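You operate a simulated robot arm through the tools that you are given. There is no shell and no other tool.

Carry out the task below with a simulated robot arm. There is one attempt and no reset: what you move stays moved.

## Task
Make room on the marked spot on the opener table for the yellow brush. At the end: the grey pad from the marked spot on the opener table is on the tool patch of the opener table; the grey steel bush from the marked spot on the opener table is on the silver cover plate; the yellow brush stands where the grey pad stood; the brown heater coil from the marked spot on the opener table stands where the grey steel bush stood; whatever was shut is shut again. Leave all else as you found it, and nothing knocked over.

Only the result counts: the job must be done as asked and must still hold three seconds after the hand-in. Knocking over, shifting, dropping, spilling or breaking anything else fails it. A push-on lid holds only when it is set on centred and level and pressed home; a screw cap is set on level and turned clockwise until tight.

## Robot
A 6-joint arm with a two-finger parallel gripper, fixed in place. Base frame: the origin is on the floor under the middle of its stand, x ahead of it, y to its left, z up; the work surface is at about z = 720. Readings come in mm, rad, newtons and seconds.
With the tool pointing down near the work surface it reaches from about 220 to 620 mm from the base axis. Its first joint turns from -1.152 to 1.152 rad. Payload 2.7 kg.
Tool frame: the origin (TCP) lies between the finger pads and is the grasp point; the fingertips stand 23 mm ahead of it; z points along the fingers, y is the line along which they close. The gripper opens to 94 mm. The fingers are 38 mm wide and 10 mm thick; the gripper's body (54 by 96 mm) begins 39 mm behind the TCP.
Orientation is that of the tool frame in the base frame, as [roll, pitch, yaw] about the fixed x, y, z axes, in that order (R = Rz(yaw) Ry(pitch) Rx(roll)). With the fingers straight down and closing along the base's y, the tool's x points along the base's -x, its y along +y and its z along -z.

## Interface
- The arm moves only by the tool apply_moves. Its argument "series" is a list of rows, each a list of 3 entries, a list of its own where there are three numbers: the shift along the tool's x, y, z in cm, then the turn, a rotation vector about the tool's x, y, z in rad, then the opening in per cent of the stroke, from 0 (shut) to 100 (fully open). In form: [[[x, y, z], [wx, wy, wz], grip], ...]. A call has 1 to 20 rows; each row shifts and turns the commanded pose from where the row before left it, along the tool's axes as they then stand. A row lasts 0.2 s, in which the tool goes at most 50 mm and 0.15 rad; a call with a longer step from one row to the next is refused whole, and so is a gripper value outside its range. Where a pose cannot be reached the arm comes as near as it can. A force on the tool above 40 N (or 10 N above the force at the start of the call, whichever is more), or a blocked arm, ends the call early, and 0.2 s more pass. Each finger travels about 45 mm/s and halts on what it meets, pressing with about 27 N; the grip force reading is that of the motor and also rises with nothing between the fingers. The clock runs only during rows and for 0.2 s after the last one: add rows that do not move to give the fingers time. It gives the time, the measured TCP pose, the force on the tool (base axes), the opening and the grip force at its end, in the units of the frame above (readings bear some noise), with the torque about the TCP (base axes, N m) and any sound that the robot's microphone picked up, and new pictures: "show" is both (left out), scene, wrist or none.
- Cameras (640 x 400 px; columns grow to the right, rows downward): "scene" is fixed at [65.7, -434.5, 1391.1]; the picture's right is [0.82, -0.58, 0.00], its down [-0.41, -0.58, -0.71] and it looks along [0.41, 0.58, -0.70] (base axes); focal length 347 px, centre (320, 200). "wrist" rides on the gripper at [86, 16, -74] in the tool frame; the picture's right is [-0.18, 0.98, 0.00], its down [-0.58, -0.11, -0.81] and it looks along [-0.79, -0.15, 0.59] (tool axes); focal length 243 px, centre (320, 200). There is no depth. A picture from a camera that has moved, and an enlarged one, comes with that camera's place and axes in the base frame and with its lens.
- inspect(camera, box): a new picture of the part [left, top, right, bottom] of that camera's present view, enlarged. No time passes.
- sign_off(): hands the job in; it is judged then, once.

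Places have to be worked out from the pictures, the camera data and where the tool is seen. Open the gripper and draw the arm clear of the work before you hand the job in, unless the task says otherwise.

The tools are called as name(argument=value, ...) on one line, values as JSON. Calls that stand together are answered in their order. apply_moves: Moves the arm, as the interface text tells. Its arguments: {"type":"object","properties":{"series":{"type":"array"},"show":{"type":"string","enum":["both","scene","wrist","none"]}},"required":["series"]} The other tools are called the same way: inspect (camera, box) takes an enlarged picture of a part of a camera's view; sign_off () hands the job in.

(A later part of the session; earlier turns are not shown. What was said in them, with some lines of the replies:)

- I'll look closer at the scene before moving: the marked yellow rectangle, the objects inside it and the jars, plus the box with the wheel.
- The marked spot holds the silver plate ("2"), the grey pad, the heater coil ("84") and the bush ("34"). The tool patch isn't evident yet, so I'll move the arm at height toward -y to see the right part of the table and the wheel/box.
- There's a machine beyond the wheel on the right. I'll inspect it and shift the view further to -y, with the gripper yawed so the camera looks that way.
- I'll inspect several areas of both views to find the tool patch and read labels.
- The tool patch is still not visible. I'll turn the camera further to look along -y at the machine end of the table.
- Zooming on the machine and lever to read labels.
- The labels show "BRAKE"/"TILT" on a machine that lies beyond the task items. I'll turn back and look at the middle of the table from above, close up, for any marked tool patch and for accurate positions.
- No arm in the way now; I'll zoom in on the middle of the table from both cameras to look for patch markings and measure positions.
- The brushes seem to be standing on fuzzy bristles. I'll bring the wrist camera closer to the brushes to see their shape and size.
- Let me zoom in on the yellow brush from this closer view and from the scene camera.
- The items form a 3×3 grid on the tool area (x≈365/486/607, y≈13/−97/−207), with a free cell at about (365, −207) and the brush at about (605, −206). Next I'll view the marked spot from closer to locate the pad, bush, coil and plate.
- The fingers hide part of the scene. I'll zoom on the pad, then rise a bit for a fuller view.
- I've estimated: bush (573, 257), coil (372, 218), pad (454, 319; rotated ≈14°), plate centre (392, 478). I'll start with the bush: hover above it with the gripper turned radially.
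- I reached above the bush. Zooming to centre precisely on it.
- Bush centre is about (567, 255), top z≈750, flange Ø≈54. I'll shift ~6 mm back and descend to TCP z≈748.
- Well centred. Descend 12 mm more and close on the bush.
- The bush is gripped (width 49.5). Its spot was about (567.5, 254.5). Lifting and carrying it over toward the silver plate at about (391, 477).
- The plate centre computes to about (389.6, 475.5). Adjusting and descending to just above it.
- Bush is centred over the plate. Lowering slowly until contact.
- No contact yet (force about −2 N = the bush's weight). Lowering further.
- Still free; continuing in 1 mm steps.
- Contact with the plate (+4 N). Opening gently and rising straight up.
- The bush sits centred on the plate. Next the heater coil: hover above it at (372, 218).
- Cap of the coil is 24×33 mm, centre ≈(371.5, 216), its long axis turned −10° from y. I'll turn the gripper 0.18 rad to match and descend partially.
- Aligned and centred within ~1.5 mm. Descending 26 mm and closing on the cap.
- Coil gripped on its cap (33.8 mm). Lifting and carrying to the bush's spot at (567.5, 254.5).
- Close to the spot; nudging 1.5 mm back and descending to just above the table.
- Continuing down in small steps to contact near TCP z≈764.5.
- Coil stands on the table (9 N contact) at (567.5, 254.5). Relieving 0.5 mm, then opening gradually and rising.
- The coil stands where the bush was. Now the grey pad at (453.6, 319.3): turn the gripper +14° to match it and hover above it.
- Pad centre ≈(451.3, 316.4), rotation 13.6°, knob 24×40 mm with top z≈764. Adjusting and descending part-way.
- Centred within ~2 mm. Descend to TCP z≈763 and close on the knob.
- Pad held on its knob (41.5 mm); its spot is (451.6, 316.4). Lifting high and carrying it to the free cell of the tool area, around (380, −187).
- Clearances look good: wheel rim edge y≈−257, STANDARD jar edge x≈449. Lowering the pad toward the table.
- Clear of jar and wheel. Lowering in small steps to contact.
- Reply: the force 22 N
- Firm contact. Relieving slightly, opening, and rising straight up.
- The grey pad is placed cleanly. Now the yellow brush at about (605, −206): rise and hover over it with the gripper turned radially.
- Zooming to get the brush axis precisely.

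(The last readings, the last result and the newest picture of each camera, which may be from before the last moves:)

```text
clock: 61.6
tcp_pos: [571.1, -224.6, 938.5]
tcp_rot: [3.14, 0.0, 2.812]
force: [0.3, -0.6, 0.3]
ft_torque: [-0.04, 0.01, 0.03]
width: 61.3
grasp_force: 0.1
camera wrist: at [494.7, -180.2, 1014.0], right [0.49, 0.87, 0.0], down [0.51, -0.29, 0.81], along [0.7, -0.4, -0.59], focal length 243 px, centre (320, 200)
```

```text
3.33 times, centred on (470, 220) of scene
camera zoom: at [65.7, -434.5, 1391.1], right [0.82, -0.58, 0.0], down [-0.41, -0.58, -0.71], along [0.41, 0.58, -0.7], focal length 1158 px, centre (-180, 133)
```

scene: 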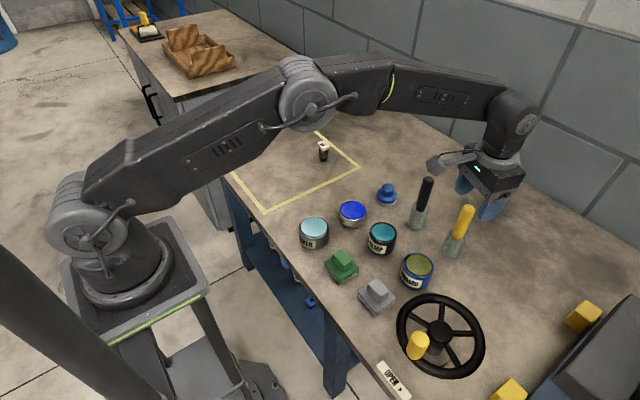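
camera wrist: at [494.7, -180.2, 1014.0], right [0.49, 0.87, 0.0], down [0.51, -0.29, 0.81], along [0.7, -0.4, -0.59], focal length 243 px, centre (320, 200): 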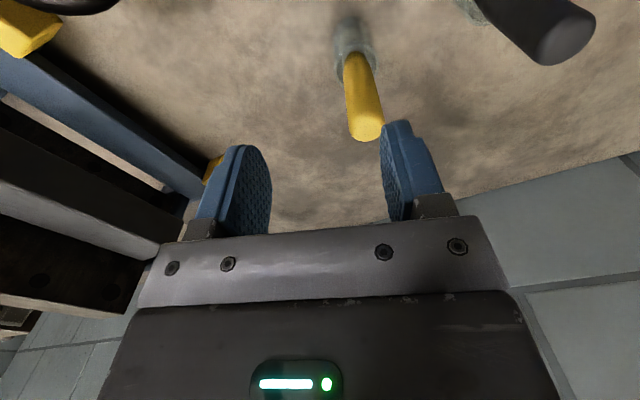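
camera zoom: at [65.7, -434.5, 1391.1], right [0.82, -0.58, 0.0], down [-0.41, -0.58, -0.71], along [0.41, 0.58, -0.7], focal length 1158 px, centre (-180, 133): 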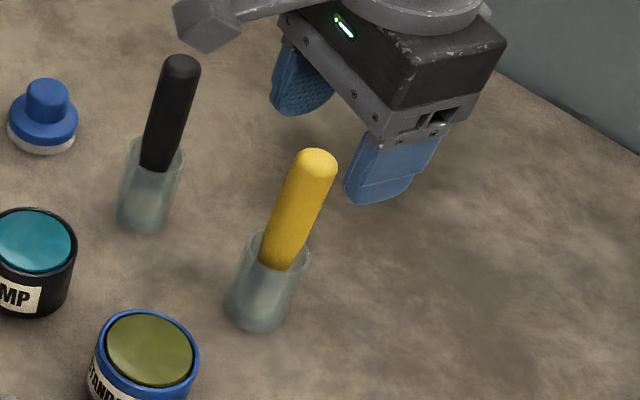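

Brush axis ≈(600.5, −202), handle top z≈871. Moving sideways above it.

apply_moves(series=[[[-1.02, 1.54, 0], [0, 0, 0], 65], [[-1.02, 1.54, 0], [0, 0, 0], 65], [[0, 0, 0], [0, 0, 0], 65], [[0, 0, 0], [0, 0, 0], 65]])

inspect(camera="wrist", box=[240, 0, 400, 150])

```text
clock: 62.6
tcp_pos: [601.3, -201.8, 938.6]
tcp_rot: [-3.141, -0.001, 2.812]
force: [1.0, 0.3, -0.1]
ft_torque: [-0.01, 0.02, 0.01]
width: 61.2
grasp_force: 0.1
camera wrist: at [524.0, -158.4, 1013.3], right [0.49, 0.87, 0.0], down [0.52, -0.29, 0.81], along [0.7, -0.4, -0.59], focal length 243 px, centre (320, 200)
```

scene: 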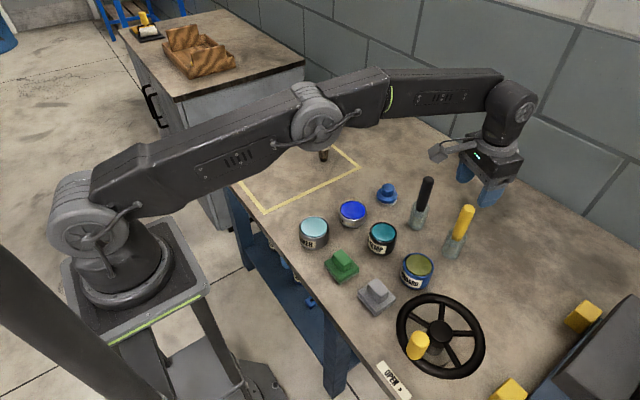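
wrist: 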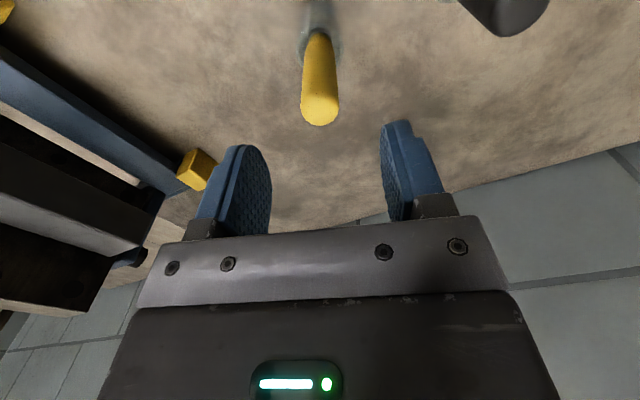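

```text
2.67 times, centred on (320, 75) of wrist
camera zoom: at [524.0, -158.4, 1013.3], right [0.49, 0.87, 0.0], down [0.52, -0.29, 0.81], along [0.7, -0.4, -0.59], focal length 647 px, centre (320, 533)
```

zoom: 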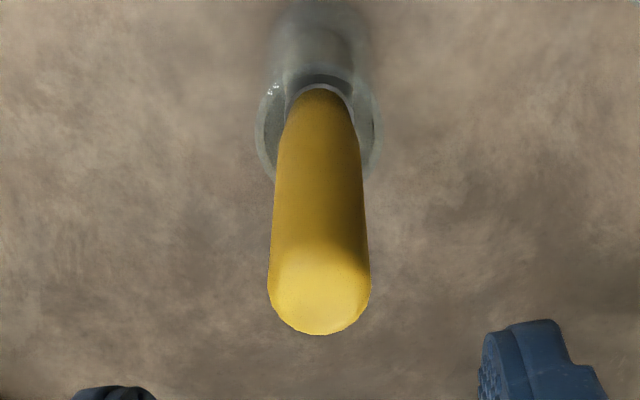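

Centred over the handle (top z≈878, glass rim ≈797). Descending to TCP z≈852 with fingers around the handle.

apply_moves(series=[[[0, 0, 2.2], [0, 0, 0], 65], [[0, 0, 2.2], [0, 0, 0], 65], [[0, 0, 2.2], [0, 0, 0], 65], [[0, 0, 2], [0, 0, 0], 65], [[0, 0, 0], [0, 0, 0], 65], [[0, 0, 0], [0, 0, 0], 65]])

inspect(camera="scene", box=[410, 160, 530, 280])

```text
clock: 64.0
tcp_pos: [599.5, -201.3, 851.3]
tcp_rot: [3.14, -0.001, 2.813]
force: [-0.1, -0.2, 0.5]
ft_torque: [0.03, 0.01, 0.02]
width: 61.2
grasp_force: 0.1
camera wrist: at [523.5, -157.3, 926.5], right [0.49, 0.87, 0.0], down [0.51, -0.29, 0.81], along [0.7, -0.4, -0.59], focal length 243 px, centre (320, 200)
```

scene: 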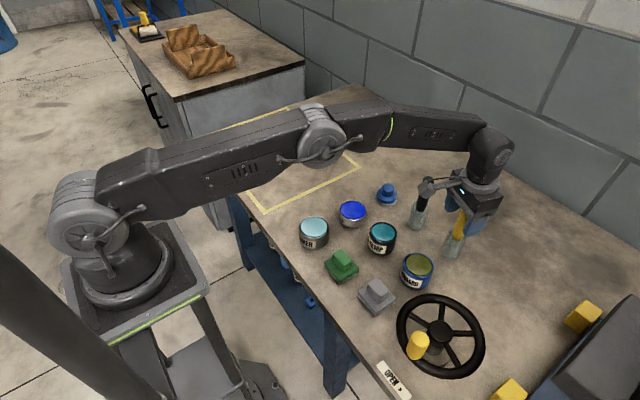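
wrist: 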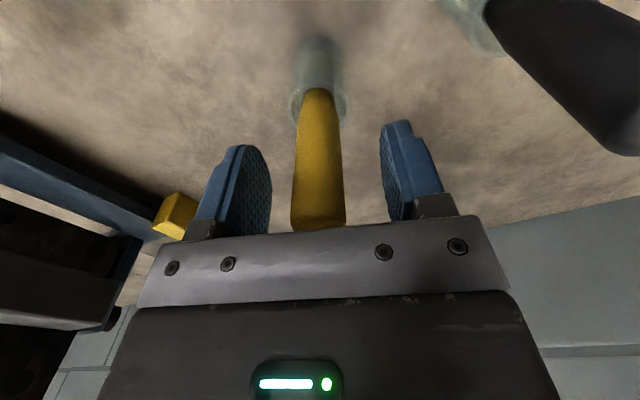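

```text
3.33 times, centred on (470, 220) of scene
camera zoom: at [65.7, -434.5, 1391.1], right [0.82, -0.58, 0.0], down [-0.41, -0.58, -0.71], along [0.41, 0.58, -0.7], focal length 1158 px, centre (-180, 133)
```

zoom: 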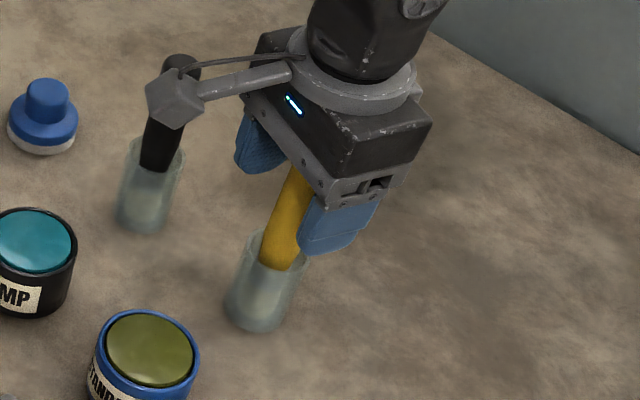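

In place, no contact. Closing on the handle.

apply_moves(series=[[[0, 0, 0], [0, 0, 0], 50], [[0, 0, 0], [0, 0, 0], 35], [[0, 0, 0], [0, 0, 0], 15], [[0, 0, 0], [0, 0, 0], 10], [[0, 0, 0], [0, 0, 0], 10], [[0, 0, 0], [0, 0, 0], 10]])

inspect(camera="wrist", box=[240, 0, 400, 240])

```text
clock: 65.4
tcp_pos: [600.4, -201.0, 851.3]
tcp_rot: [3.141, -0.002, 2.813]
force: [0.8, 0.0, 0.5]
ft_torque: [0.01, -0.01, 0.01]
width: 24.9
grasp_force: 26.7
camera wrist: at [523.5, -157.3, 926.6], right [0.49, 0.87, 0.0], down [0.51, -0.29, 0.81], along [0.7, -0.4, -0.59], focal length 243 px, centre (320, 200)
```

scene: 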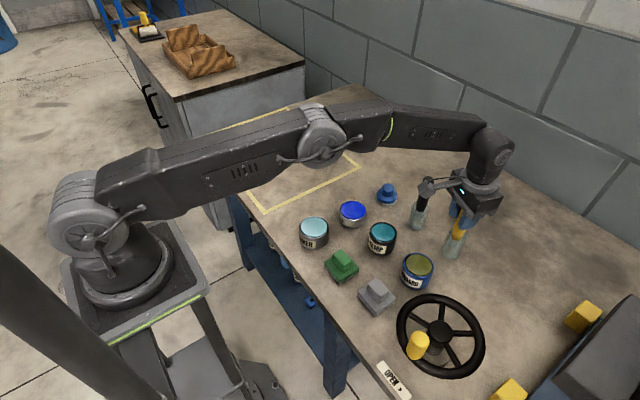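
wrist: 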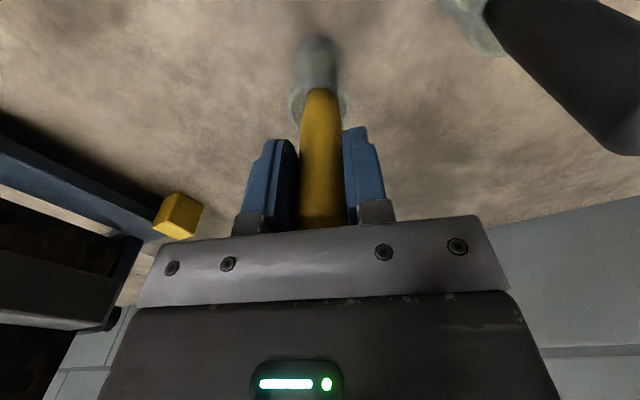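

```text
1.67 times, centred on (320, 120) of wrist
camera zoom: at [523.5, -157.3, 926.6], right [0.49, 0.87, 0.0], down [0.51, -0.29, 0.81], along [0.7, -0.4, -0.59], focal length 404 px, centre (320, 333)
```

zoom: 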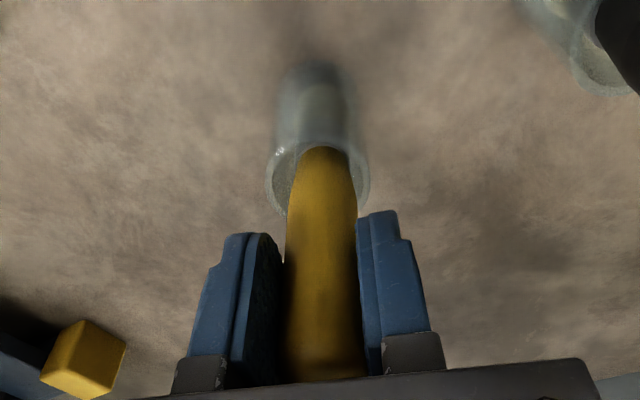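

Gripped at 24.9 mm. Now lifting just 12 mm to see whether the glass comes along with the handle.

apply_moves(series=[[[0, 0, -0.4], [0, 0, 0], 10], [[0, 0, -0.8], [0, 0, 0], 10], [[0, 0, 0], [0, 0, 0], 10]])

inspect(camera="wrist", box=[240, 0, 400, 240])

inspect(camera="scene", box=[420, 190, 500, 270])

```text
clock: 66.2
tcp_pos: [599.4, -201.0, 864.3]
tcp_rot: [3.141, -0.001, 2.813]
force: [0.3, 0.7, -0.4]
ft_torque: [0.0, -0.02, 0.0]
width: 24.5
grasp_force: 27.3
camera wrist: at [522.9, -157.4, 939.0], right [0.49, 0.87, 0.0], down [0.52, -0.29, 0.81], along [0.7, -0.4, -0.59], focal length 243 px, centre (320, 200)
```

scene: 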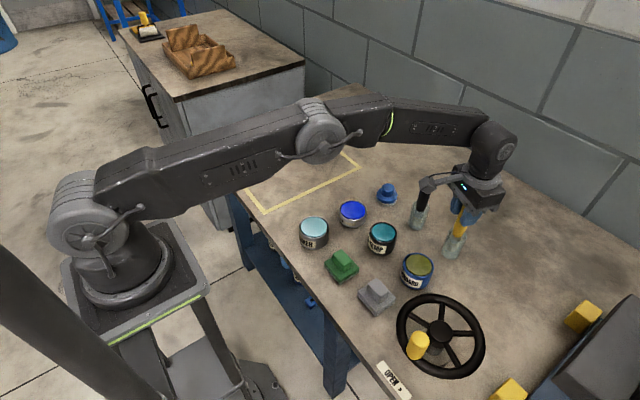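
wrist: 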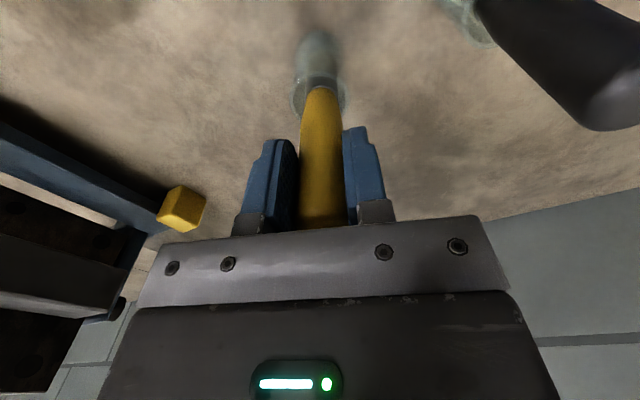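

```text
1.67 times, centred on (320, 120) of wrist
camera zoom: at [522.9, -157.4, 939.0], right [0.49, 0.87, 0.0], down [0.52, -0.29, 0.81], along [0.7, -0.4, -0.59], focal length 404 px, centre (320, 333)
```

zoom: 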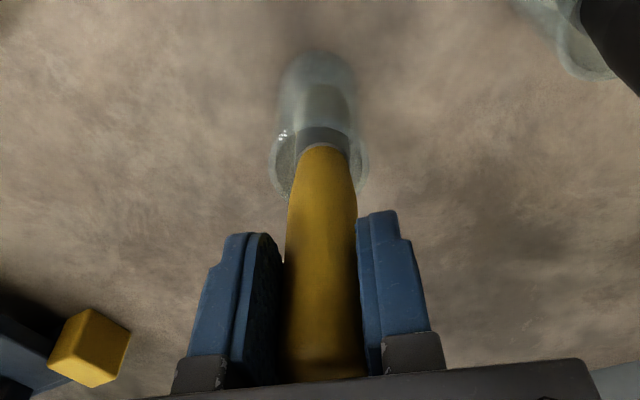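

```text
5.00 times, centred on (460, 230) of scene
camera zoom: at [65.7, -434.5, 1391.1], right [0.82, -0.58, 0.0], down [-0.41, -0.58, -0.71], along [0.41, 0.58, -0.7], focal length 1736 px, centre (-380, 50)
```

zoom: 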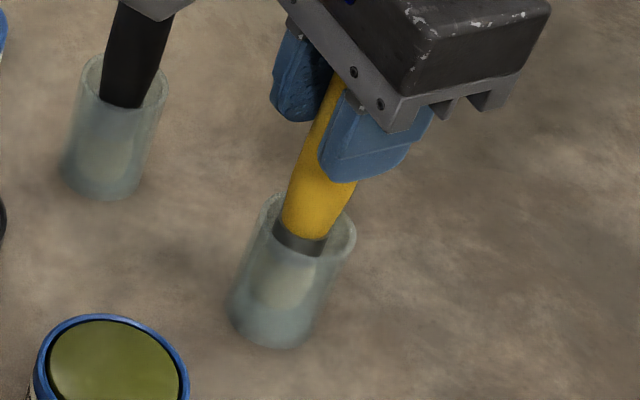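

The brush lifts out of its glass (dark ferrule shows, glass stays). I'll lift it straight up fully clear of the glass and look at the brush's lower end.

apply_moves(series=[[[0, 0, -1.5], [0, 0, 0], 10], [[0, 0, -1.5], [0, 0, 0], 10], [[0, 0, -1.5], [0, 0, 0], 10], [[0, 0, -1.5], [0, 0, 0], 10], [[0, 0, -1.5], [0, 0, 0], 10], [[0, 0, -1.5], [0, 0, 0], 10], [[0, 0, 0], [0, 0, 0], 10]])

inspect(camera="wrist", box=[240, 0, 400, 240])

inspect(camera="scene", box=[410, 140, 530, 270])

```text
clock: 67.8
tcp_pos: [600.2, -201.2, 955.1]
tcp_rot: [3.138, -0.001, 2.813]
force: [0.4, -0.4, -0.6]
ft_torque: [0.02, 0.01, 0.0]
width: 24.6
grasp_force: 27.2
camera wrist: at [523.2, -157.2, 1030.5], right [0.49, 0.87, 0.0], down [0.51, -0.29, 0.81], along [0.7, -0.4, -0.59], focal length 243 px, centre (320, 200)
```

scene: 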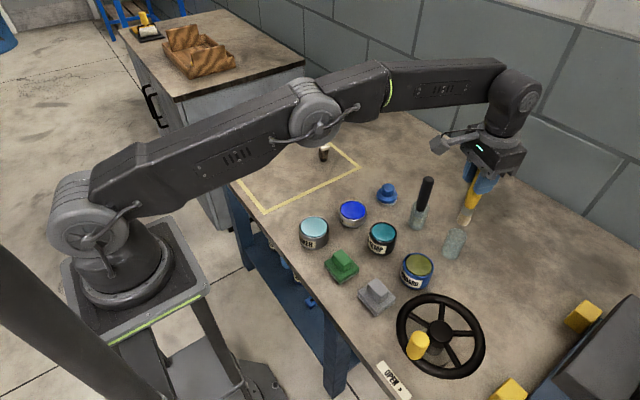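
wrist: 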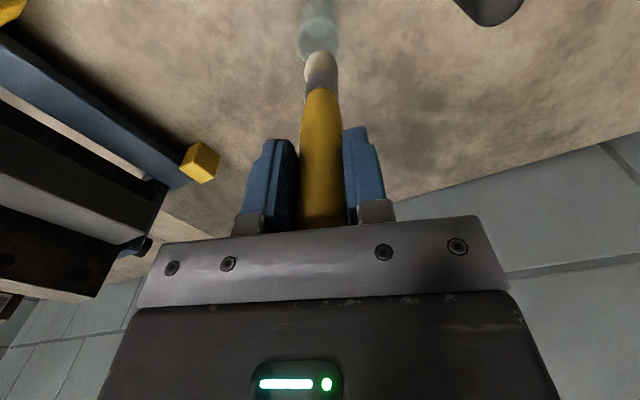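

```text
1.67 times, centred on (320, 120) of wrist
camera zoom: at [523.2, -157.2, 1030.5], right [0.49, 0.87, 0.0], down [0.51, -0.29, 0.81], along [0.7, -0.4, -0.59], focal length 404 px, centre (320, 333)
```

zoom: 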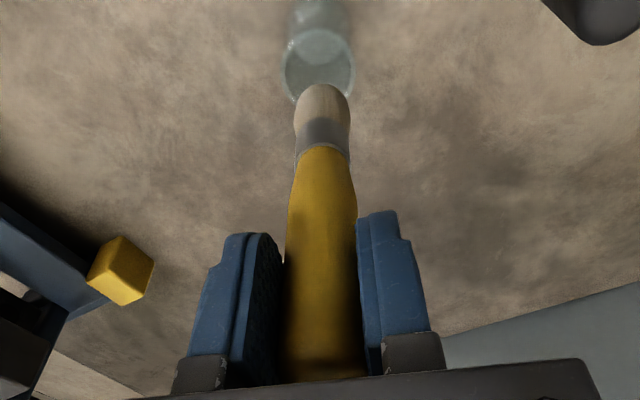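

```text
3.08 times, centred on (470, 205) of scene
camera zoom: at [65.7, -434.5, 1391.1], right [0.82, -0.58, 0.0], down [-0.41, -0.58, -0.71], along [0.41, 0.58, -0.7], focal length 1068 px, centre (-142, 185)
```

zoom: 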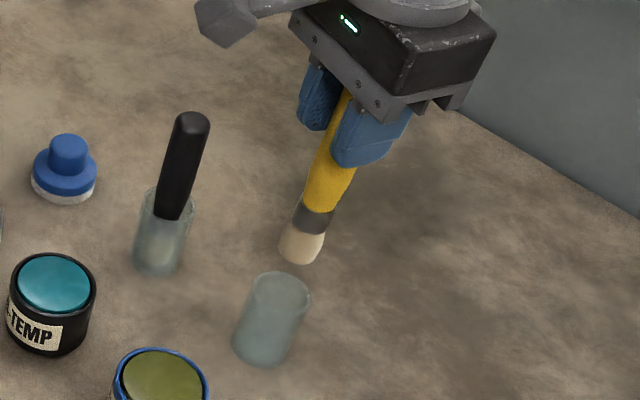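

The brush has flat cream bristles and had stood upright freely inside its glass; the glass is a separate item and stays. I'll retract toward the base first (away from the black brush), then sweep over to the pad's old spot.

apply_moves(series=[[[2.72, -0.93, -0.5], [0, 0, 0], 10], [[2.72, -0.93, -0.5], [0, 0, 0], 10], [[2.72, -0.93, 0], [0, 0, 0], 10], [[2.72, -0.93, 0], [0, 0, 0], 10], [[0, 0, 0], [0, 0, 0], 10]], show="wrist")

apply_moves(series=[[[1.241, 2.993, 0], [0, 0, 0], 10], [[1.241, 2.993, 0], [0, 0, 0], 10], [[1.241, 2.993, 0], [0, 0, 0], 10], [[1.241, 2.993, 0], [0, 0, 0], 10], [[1.241, 2.993, 0], [0, 0, 0], 10], [[1.241, 2.993, 0], [0, 0, 0], 10], [[1.241, 2.993, 0], [0, 0, 0], 10], [[1.241, 2.993, 0], [0, 0, 0], 10], [[1.241, 2.993, 0], [0, 0, 0], 10], [[1.241, 2.993, 0], [0, 0, 0], 10], [[1.241, 2.993, 0], [0, 0, 0], 10], [[1.241, 2.993, 0], [0, 0, 0], 10], [[1.241, 2.993, 0], [0, 0, 0], 10], [[1.241, 2.993, 0], [0, 0, 0], 10], [[1.241, 2.993, 0], [0, 0, 0], 10], [[1.241, 2.993, 0], [0, 0, 0], 10], [[0, 0, 0], [0, 0, 0], 10], [[0, 0, 0], [0, 0, 0], 10]])

```text
clock: 69.0
tcp_pos: [485.4, -203.0, 964.9]
tcp_rot: [3.139, 0.0, 2.813]
force: [0.6, -0.1, -1.1]
ft_torque: [-0.01, 0.03, 0.02]
width: 24.5
grasp_force: 26.9
camera wrist: at [409.3, -157.6, 1039.4], right [0.49, 0.87, 0.0], down [0.51, -0.29, 0.81], along [0.7, -0.4, -0.59], focal length 243 px, centre (320, 200)
```

wrist: 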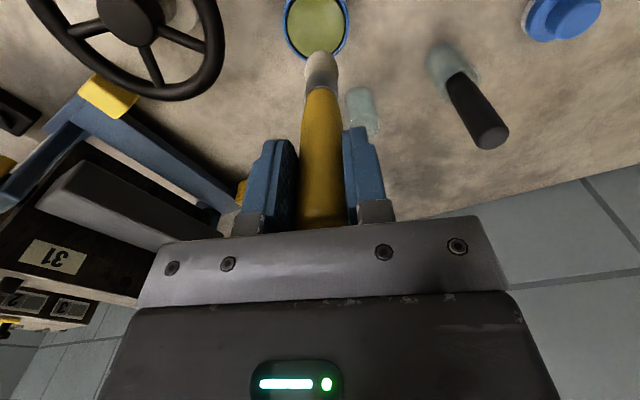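

```text
clock: 72.8
tcp_pos: [453.6, 315.9, 965.4]
tcp_rot: [3.14, 0.001, 2.814]
force: [0.7, 0.5, -1.1]
ft_torque: [0.0, 0.01, -0.04]
width: 24.6
grasp_force: 26.8
camera wrist: at [376.4, 360.1, 1040.6], right [0.49, 0.87, 0.0], down [0.52, -0.29, 0.81], along [0.7, -0.4, -0.59], focal length 243 px, centre (320, 200)
```

scene: 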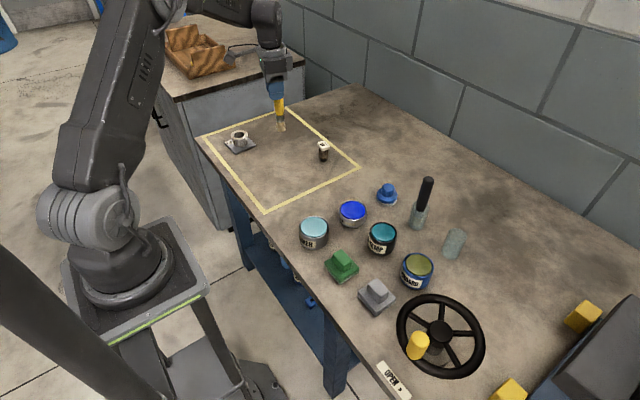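
wrist: 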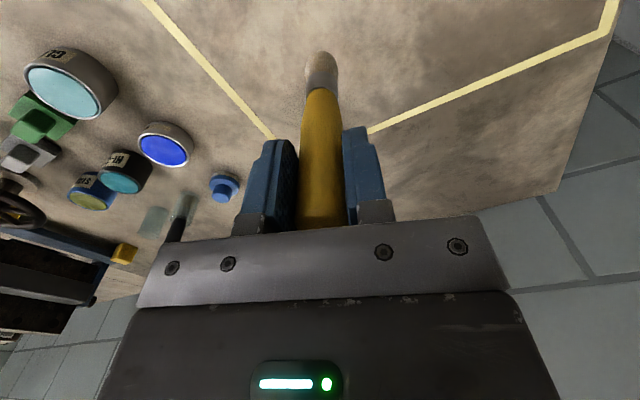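

Over the spot with the brush vertical. Nudging 2 mm and descending to ~858, then stepping to contact.

apply_moves(series=[[[0.2, 0, 2], [0, 0, 0], 10], [[0, 0, 2.2], [0, 0, 0], 10], [[0, 0, 2.2], [0, 0, 0], 10], [[0, 0, 2.2], [0, 0, 0], 10], [[0, 0, 1.6], [0, 0, 0], 10], [[0, 0, 0.5], [0, 0, 0], 10], [[0, 0, 0], [0, 0, 0], 10], [[0, 0, 0], [0, 0, 0], 10]])

inspect(camera="scene", box=[220, 80, 340, 190])

inspect(camera="wrist", box=[240, 0, 400, 240])

```text
clock: 74.6
tcp_pos: [450.0, 316.8, 858.1]
tcp_rot: [3.141, -0.001, 2.813]
force: [-1.0, -0.7, -0.2]
ft_torque: [-0.01, -0.02, 0.04]
width: 24.7
grasp_force: 26.6
camera wrist: at [373.8, 360.2, 933.7], right [0.49, 0.87, 0.0], down [0.51, -0.29, 0.81], along [0.7, -0.4, -0.59], focal length 243 px, centre (320, 200)
```

scene: 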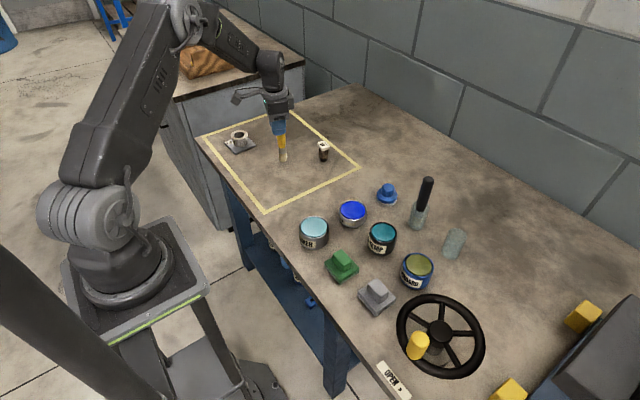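
wrist: 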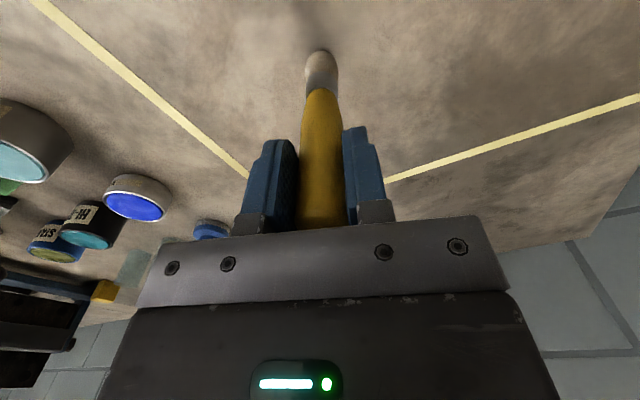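

```text
3.64 times, centred on (280, 135) of scene
camera zoom: at [65.7, -434.5, 1391.1], right [0.82, -0.58, 0.0], down [-0.41, -0.58, -0.71], along [0.41, 0.58, -0.7], focal length 1263 px, centre (466, 436)
```

zoom: 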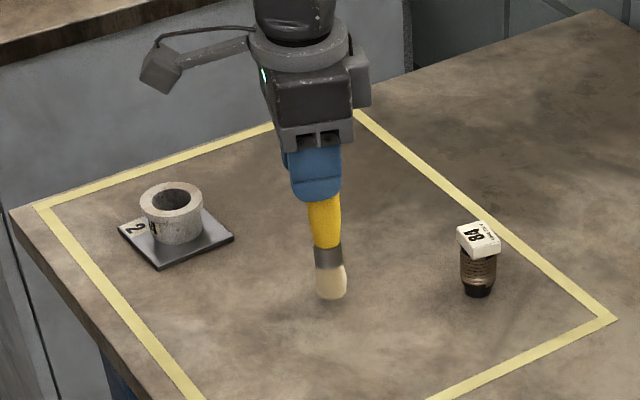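

```text
1.67 times, centred on (320, 120) of wrist
camera zoom: at [373.8, 360.2, 933.7], right [0.49, 0.87, 0.0], down [0.51, -0.29, 0.81], along [0.7, -0.4, -0.59], focal length 404 px, centre (320, 333)
```

zoom: 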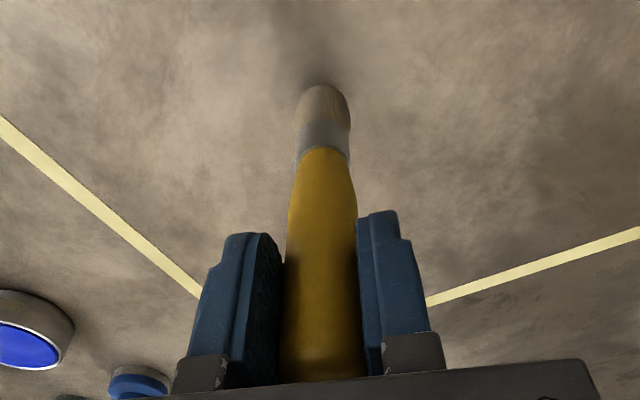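

Bristles just above the table. Stepping down to contact.

apply_moves(series=[[[0, 0, 0.2], [0, 0, 0], 10], [[0, 0, 0.2], [0, 0, 0], 10], [[0, 0, 0], [0, 0, 0], 10]], show="none")

apply_moves(series=[[[0, 0, 0.1], [0, 0, 0], 10], [[0, 0, 0], [0, 0, 0], 10]], show="none")

apply_moves(series=[[[0, 0, 0.1], [0, 0, 0], 10], [[0, 0, 0], [0, 0, 0], 10]], show="none")

apply_moves(series=[[[0, 0, 0.1], [0, 0, 0], 10], [[0, 0, 0], [0, 0, 0], 10]], show="none")

```text
clock: 75.4
tcp_pos: [449.2, 315.8, 854.5]
tcp_rot: [3.141, 0.0, 2.816]
force: [-1.0, 0.7, -1.1]
ft_torque: [0.01, 0.0, 0.04]
width: 24.8
grasp_force: 26.9
```

```text
clock: 76.0
tcp_pos: [449.7, 315.7, 852.3]
tcp_rot: [3.141, 0.001, 2.812]
force: [-0.1, 0.2, -0.6]
ft_torque: [0.02, -0.02, -0.02]
width: 24.6
grasp_force: 26.7
```

```text
clock: 76.6
tcp_pos: [449.7, 316.6, 852.4]
tcp_rot: [-3.142, 0.0, 2.813]
force: [-0.2, 0.3, -0.8]
ft_torque: [-0.04, -0.04, -0.04]
width: 24.6
grasp_force: 27.0
```

```text
clock: 77.2
tcp_pos: [448.9, 316.7, 851.4]
tcp_rot: [3.14, 0.0, 2.814]
force: [-0.1, -0.2, -0.5]
ft_torque: [0.01, 0.01, 0.01]
width: 24.4
grasp_force: 26.8
```

Still free at 851. Correcting x by +2 mm, then continuing down.

apply_moves(series=[[[-0.19, 0.06, 0], [0, 0, 0], 10], [[0, 0, 0.08], [0, 0, 0], 10], [[0, 0, 0], [0, 0, 0], 10]], show="none")

apply_moves(series=[[[0, 0, 0.08], [0, 0, 0], 10], [[0, 0, 0], [0, 0, 0], 10]], show="none")

apply_moves(series=[[[0, 0, 0.06], [0, 0, 0], 10], [[0, 0, 0], [0, 0, 0], 10]], show="none")

```text
clock: 78.0
tcp_pos: [451.1, 316.9, 850.6]
tcp_rot: [3.14, 0.001, 2.815]
force: [0.4, 0.3, -1.4]
ft_torque: [0.03, -0.03, 0.01]
width: 24.7
grasp_force: 26.8
```

```text
clock: 78.6
tcp_pos: [452.2, 316.6, 850.0]
tcp_rot: [3.141, 0.0, 2.814]
force: [0.7, 0.2, -0.1]
ft_torque: [0.0, -0.01, 0.03]
width: 24.4
grasp_force: 27.0
```

```text
clock: 79.2
tcp_pos: [451.5, 317.4, 848.5]
tcp_rot: [3.14, -0.002, 2.813]
force: [-0.4, -0.6, 0.0]
ft_torque: [-0.01, 0.0, 0.0]
width: 24.8
grasp_force: 26.9
```

apply_moves(series=[[[0, 0, 0.05], [0, 0, 0], 10], [[0, 0, 0], [0, 0, 0], 10]], show="none")

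apply_moves(series=[[[0, 0, 0.05], [0, 0, 0], 10], [[0, 0, 0], [0, 0, 0], 10]], show="none")

apply_moves(series=[[[0, 0, 0.05], [0, 0, 0], 10], [[0, 0, 0], [0, 0, 0], 10]], show="both")

```text
clock: 79.8
tcp_pos: [452.2, 316.4, 849.3]
tcp_rot: [3.14, -0.001, 2.812]
force: [-0.5, 0.4, 0.0]
ft_torque: [0.02, -0.03, -0.02]
width: 24.4
grasp_force: 27.0
```

```text
clock: 80.4
tcp_pos: [451.5, 316.7, 848.3]
tcp_rot: [3.138, 0.0, 2.812]
force: [0.1, 0.3, -0.6]
ft_torque: [-0.02, -0.03, -0.01]
width: 24.4
grasp_force: 27.0
```

```text
clock: 81.0
tcp_pos: [450.4, 316.6, 847.3]
tcp_rot: [3.139, 0.002, 2.815]
force: [0.0, 0.8, -0.8]
ft_torque: [-0.02, 0.02, -0.02]
width: 24.7
grasp_force: 27.7
camera wrist: at [374.3, 360.3, 922.8], right [0.49, 0.87, 0.0], down [0.51, -0.29, 0.81], along [0.7, -0.4, -0.59], focal length 243 px, centre (320, 200)
```

scene: 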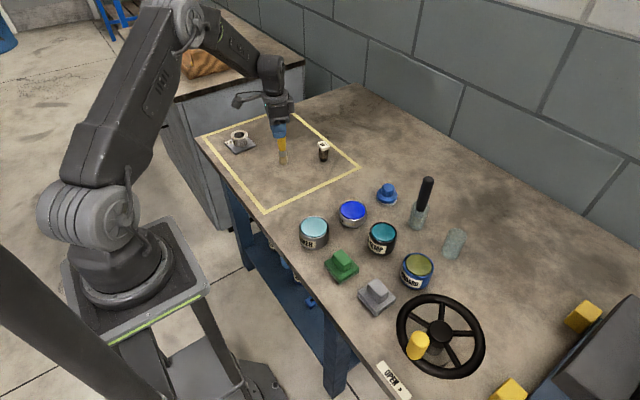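
wrist: 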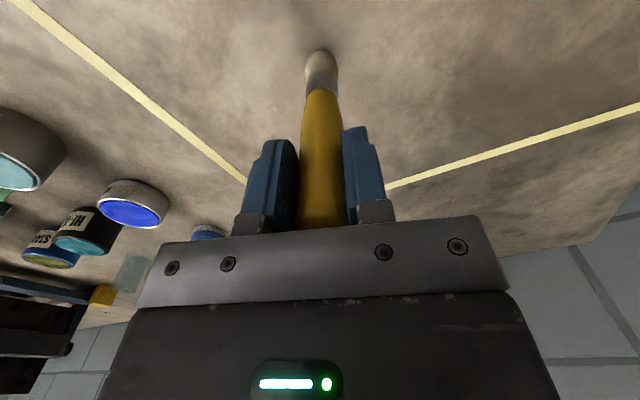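

No contact yet; the glass floor must be several mm thick. Continuing gently.

apply_moves(series=[[[0, 0, 0.07], [0, 0, 0], 10], [[0, 0, 0], [0, 0, 0], 10]], show="none")

apply_moves(series=[[[0, 0, 0.07], [0, 0, 0], 10], [[0, 0, 0], [0, 0, 0], 10]], show="none")

apply_moves(series=[[[0, 0, 0.07], [0, 0, 0], 10], [[0, 0, 0], [0, 0, 0], 10]], show="none")

inspect(camera="scene", box=[250, 110, 320, 180])

```text
clock: 81.6
tcp_pos: [450.4, 316.8, 846.8]
tcp_rot: [3.14, 0.001, 2.812]
force: [-0.5, 0.1, 2.7]
ft_torque: [-0.04, 0.06, 0.0]
width: 24.7
grasp_force: 27.0
```

```text
clock: 82.2
tcp_pos: [451.6, 315.9, 847.8]
tcp_rot: [3.139, 0.001, 2.815]
force: [-2.6, -0.5, 8.8]
ft_torque: [0.02, 0.2, 0.02]
width: 24.5
grasp_force: 27.0
```

```text
clock: 82.8
tcp_pos: [451.2, 315.3, 846.8]
tcp_rot: [3.137, 0.002, 2.814]
force: [-3.4, -0.1, 20.3]
ft_torque: [-0.14, 0.25, -0.03]
width: 24.4
grasp_force: 26.9
```

```text
5.71 times, centred on (285, 145) of scene
camera zoom: at [65.3, -434.7, 1391.0], right [0.82, -0.58, 0.0], down [-0.41, -0.58, -0.71], along [0.41, 0.58, -0.7], focal length 1984 px, centre (520, 514)
```

zoom: 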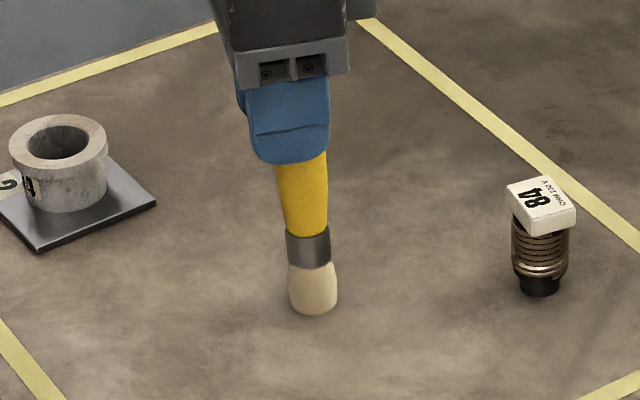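

The brush stands on the table with 20 N contact. Relieving to near zero force before release.

apply_moves(series=[[[0, 0, -0.07], [0, 0, 0], 10], [[0, 0, -0.05], [0, 0, 0], 10], [[0, 0, 0], [0, 0, 0], 10]], show="wrist")

inspect(camera="wrist", box=[240, 0, 400, 240])

```text
clock: 83.6
tcp_pos: [452.9, 316.4, 846.0]
tcp_rot: [3.137, 0.0, 2.814]
force: [3.6, 1.0, 10.7]
ft_torque: [0.0, -0.44, 0.03]
width: 24.6
grasp_force: 26.9
camera wrist: at [374.8, 359.7, 922.0], right [0.49, 0.87, 0.0], down [0.51, -0.29, 0.81], along [0.7, -0.4, -0.59], focal length 243 px, centre (320, 200)
```

wrist: 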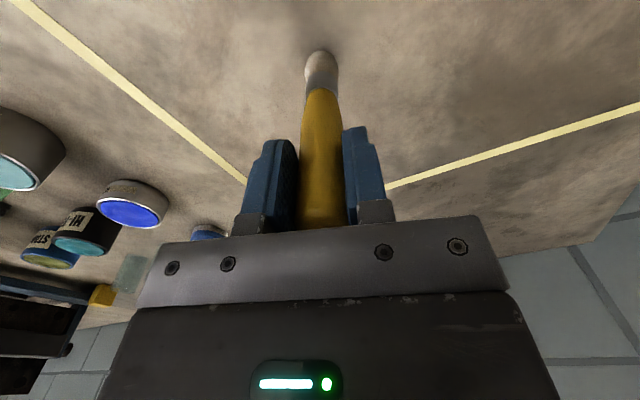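

```text
1.67 times, centred on (320, 120) of wrist
camera zoom: at [374.8, 359.7, 922.0], right [0.49, 0.87, 0.0], down [0.51, -0.29, 0.81], along [0.7, -0.4, -0.59], focal length 404 px, centre (320, 333)
```

zoom: 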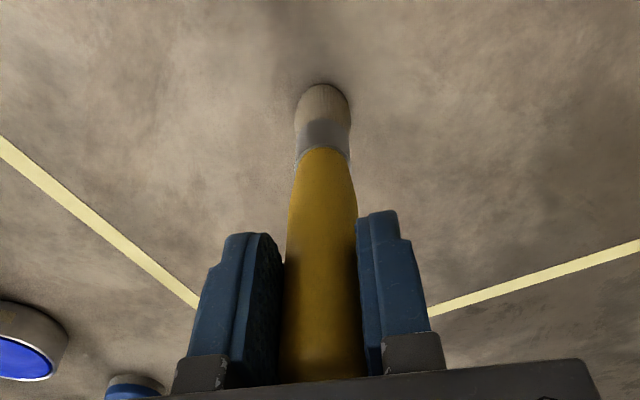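

Still 10 N. Relieving a little more.

apply_moves(series=[[[0, 0, -0.05], [0, 0, 0], 10], [[0, 0, 0], [0, 0, 0], 10]], show="none")

apply_moves(series=[[[0, 0, -0.03], [0, 0, 0], 10], [[0, 0, 0], [0, 0, 0], 10]], show="none")

```text
clock: 84.2
tcp_pos: [451.0, 315.4, 847.1]
tcp_rot: [3.139, 0.001, 2.813]
force: [1.4, -2.2, 10.7]
ft_torque: [-0.15, -0.37, 0.01]
width: 24.6
grasp_force: 27.3
```

```text
clock: 84.8
tcp_pos: [450.6, 316.2, 847.0]
tcp_rot: [-3.141, -0.001, 2.813]
force: [1.6, 1.0, 4.0]
ft_torque: [0.0, -0.2, 0.04]
width: 24.8
grasp_force: 26.8
```

apply_moves(series=[[[0, 0, -0.025], [0, 0, 0], 10], [[0, 0, 0], [0, 0, 0], 10]], show="none")

```text
clock: 85.4
tcp_pos: [451.7, 315.4, 847.8]
tcp_rot: [3.141, -0.002, 2.811]
force: [-1.1, -0.3, 0.0]
ft_torque: [0.04, 0.0, 0.0]
width: 24.6
grasp_force: 26.7
```

Near-zero load. Opening slowly.

apply_moves(series=[[[0, 0, 0], [0, 0, 0], 27], [[0, 0, 0], [0, 0, 0], 29], [[0, 0, 0], [0, 0, 0], 32], [[0, 0, 0], [0, 0, 0], 38], [[0, 0, 0], [0, 0, 0], 46], [[0, 0, 0], [0, 0, 0], 55], [[0, 0, 0], [0, 0, 0], 65], [[0, 0, 0], [0, 0, 0], 65]])

inspect(camera="wrist", box=[240, 0, 400, 240])

inspect(camera="scene", box=[250, 100, 330, 180])

```text
clock: 87.2
tcp_pos: [450.5, 316.8, 847.6]
tcp_rot: [3.14, 0.001, 2.814]
force: [0.2, 0.2, 0.1]
ft_torque: [-0.01, 0.01, 0.0]
width: 61.3
grasp_force: 0.0
camera wrist: at [374.9, 360.0, 923.0], right [0.49, 0.87, 0.0], down [0.51, -0.29, 0.81], along [0.7, -0.4, -0.59], focal length 243 px, centre (320, 200)
```

scene: 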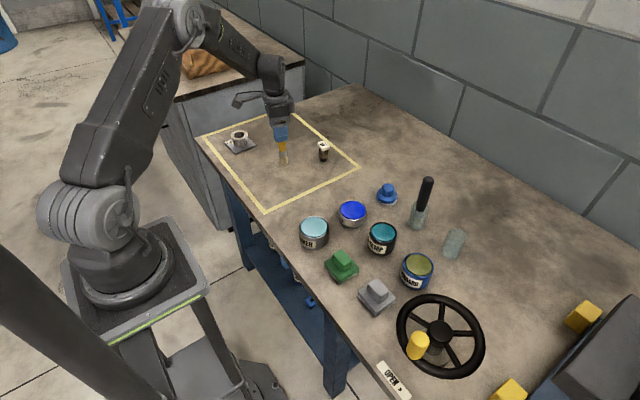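
wrist: 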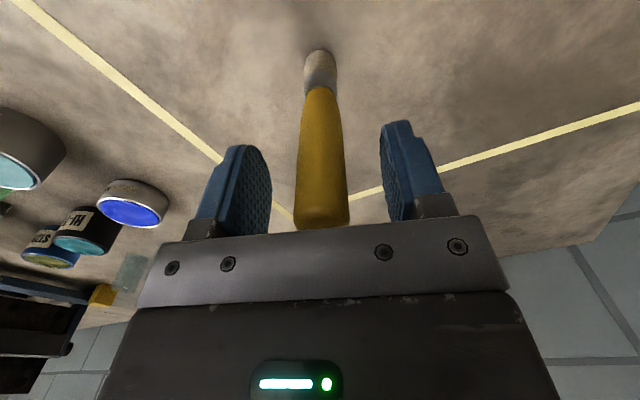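

```text
1.67 times, centred on (320, 120) of wrist
camera zoom: at [374.9, 360.0, 923.0], right [0.49, 0.87, 0.0], down [0.51, -0.29, 0.81], along [0.7, -0.4, -0.59], focal length 404 px, centre (320, 333)
```

zoom: 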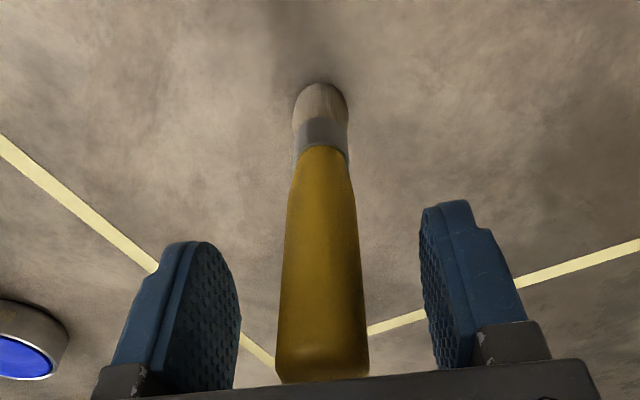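

```text
5.00 times, centred on (290, 140) of scene
camera zoom: at [65.7, -434.5, 1391.1], right [0.82, -0.58, 0.0], down [-0.41, -0.58, -0.71], along [0.41, 0.58, -0.7], focal length 1736 px, centre (470, 500)
```

zoom: 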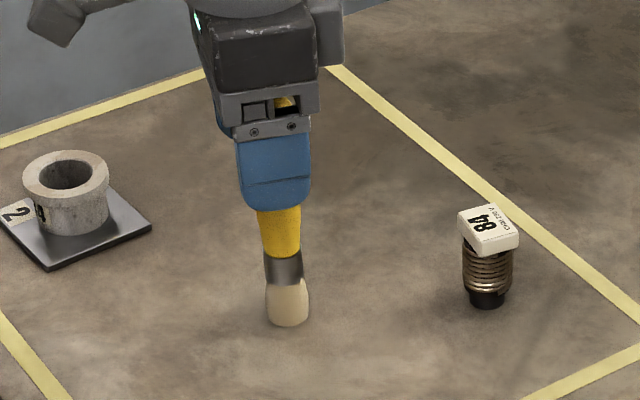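

The brush stands on its own, upright. Rising straight up clear of the handle.

apply_moves(series=[[[0, 0, -1], [0, 0, 0], 65], [[0, 0, -2], [0, 0, 0], 65], [[0, 0, -3], [0, 0, 0], 65], [[0, 0, -3], [0, 0, 0], 65], [[0, 0, -3], [0, 0, 0], 65], [[0, 0, 0], [0, 0, 0], 65]])

inspect(camera="wrist", box=[240, 0, 400, 150])

inspect(camera="scene", box=[200, 80, 360, 220])

```text
clock: 88.6
tcp_pos: [452.5, 315.4, 966.8]
tcp_rot: [3.141, -0.001, 2.814]
force: [-0.9, -0.1, -0.2]
ft_torque: [0.01, -0.02, -0.01]
width: 61.0
grasp_force: 0.1
camera wrist: at [376.3, 359.7, 1042.8], right [0.49, 0.87, 0.0], down [0.51, -0.29, 0.81], along [0.7, -0.4, -0.59], focal length 243 px, centre (320, 200)
```

scene: 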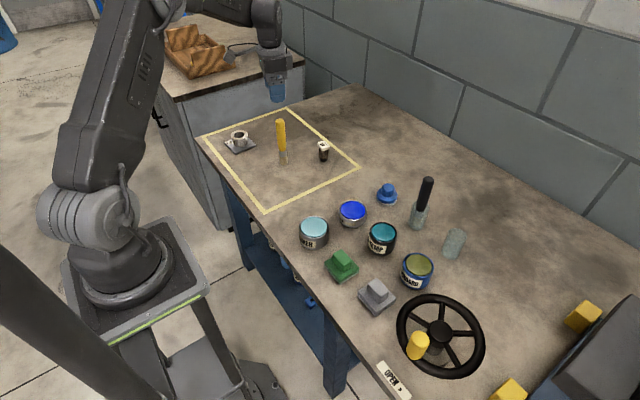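
wrist: 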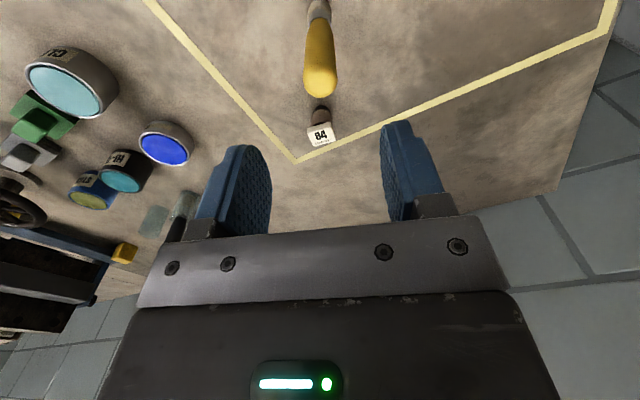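

```text
2.67 times, centred on (320, 75) of wrist
camera zoom: at [376.3, 359.7, 1042.8], right [0.49, 0.87, 0.0], down [0.51, -0.29, 0.81], along [0.7, -0.4, -0.59], focal length 647 px, centre (320, 533)
```

zoom: 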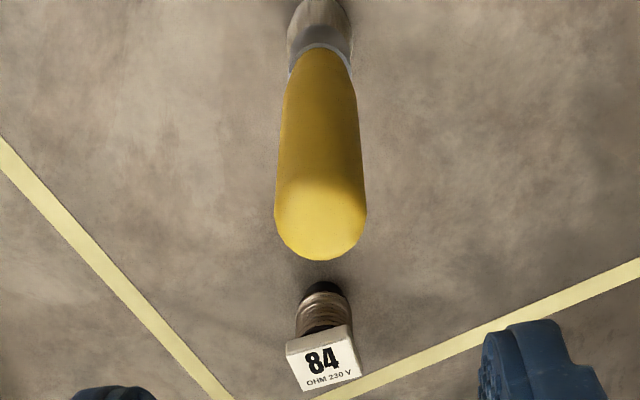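

```text
2.86 times, centred on (280, 150) of scene
camera zoom: at [65.7, -434.5, 1391.1], right [0.82, -0.58, 0.0], down [-0.41, -0.58, -0.71], along [0.41, 0.58, -0.7], focal length 992 px, centre (434, 343)
```

zoom: 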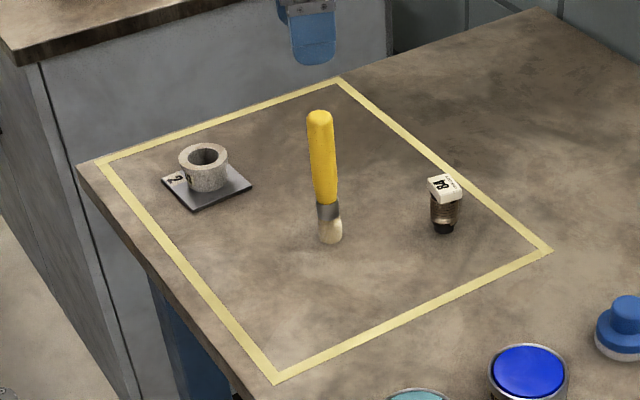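

All items are placed and the brush is upright. Drawing the arm back and away, opening fully, then verifying everything.

apply_moves(series=[[[0, 0, -3], [0, 0, 0], 65], [[2.45, -2.1, -0.5], [0, 0, 0], 80], [[2.45, -2.1, 0], [0, 0, 0], 100], [[2.45, -2.1, 0], [0, 0, 0], 100], [[2.45, -2.1, 0], [0, 0, 0], 100], [[2.45, -2.1, 0], [0, 0, 0], 100], [[0, 0, 0], [0, 0, 0], 100]])

inspect(camera="scene", box=[290, 160, 500, 330])

inspect(camera="scene", box=[200, 80, 360, 220])

```text
clock: 90.2
tcp_pos: [301.3, 254.3, 1001.9]
tcp_rot: [3.138, 0.001, 2.813]
force: [0.0, 0.3, -0.1]
ft_torque: [-0.01, 0.01, 0.03]
width: 94.0
grasp_force: 0.0
camera wrist: at [224.8, 298.7, 1077.1], right [0.49, 0.87, 0.0], down [0.51, -0.29, 0.81], along [0.7, -0.4, -0.59], focal length 243 px, centre (320, 200)
```

scene: 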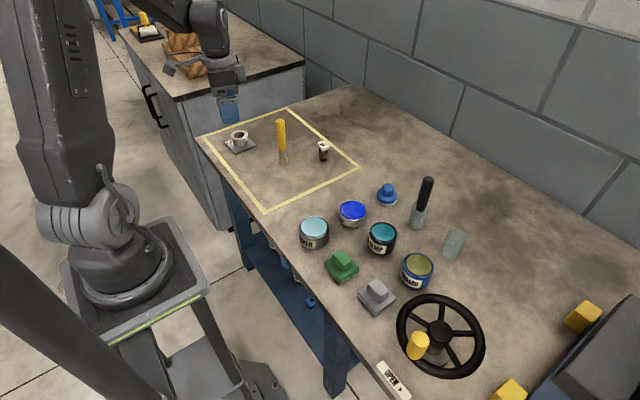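
wrist: 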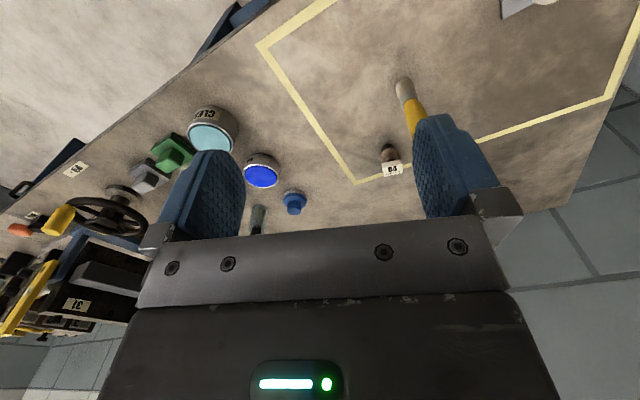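

```text
2.35 times, centred on (395, 245) of scene
camera zoom: at [65.7, -434.5, 1391.1], right [0.82, -0.58, 0.0], down [-0.41, -0.58, -0.71], along [0.41, 0.58, -0.7], focal length 817 px, centre (144, 94)
```

zoom: 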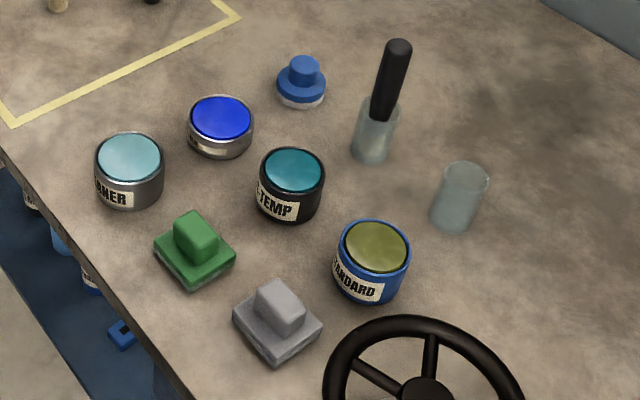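

```text
2.86 times, centred on (280, 150) of scene
camera zoom: at [65.7, -434.5, 1391.1], right [0.82, -0.58, 0.0], down [-0.41, -0.58, -0.71], along [0.41, 0.58, -0.7], focal length 992 px, centre (434, 343)
```

zoom: 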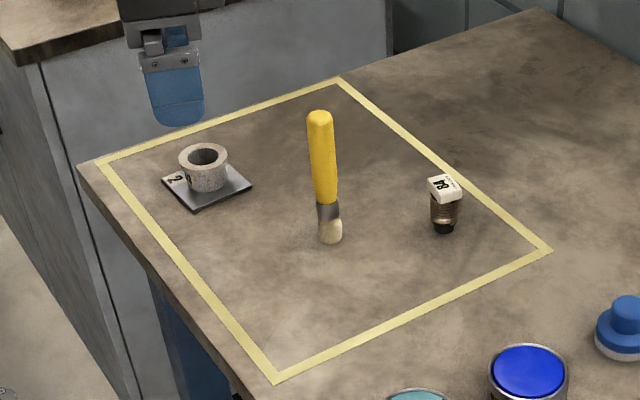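

Everything is in place: the bush is on the silver plate and the coil is on the bush's old spot. The brush has stood upright on the pad's spot for over 3 s, and the pad is in the free cell of the tool area. Nothing else has moved, so I'm handing in.

sign_off()

```text
The job is handed in.
```

I've handed the job in. All four items are where you asked, and the last pictures show nothing else moved or knocked over.

- **Grey steel bush:** it sits centred on the silver cover plate.
- **Brown heater coil:** it stands where the bush stood.
- **Grey pad:** I found no marking for the tool patch. I took it to be the 3×3 block of jars, pads and brushes, and set the pad in its one free space, next to the green pad. If the tool patch is somewhere else, this part is wrong.
- **Yellow brush:** it stands upright on its bristles where the pad stood. It stayed standing for about four seconds before I handed in.
- **Brush glass:** the brush turned out to be separate from its glass. I left the empty glass where it was, because you asked for everything else to stay put.

I never opened anything, so there was nothing to shut again. The gripper is open and the arm is clear of the work.
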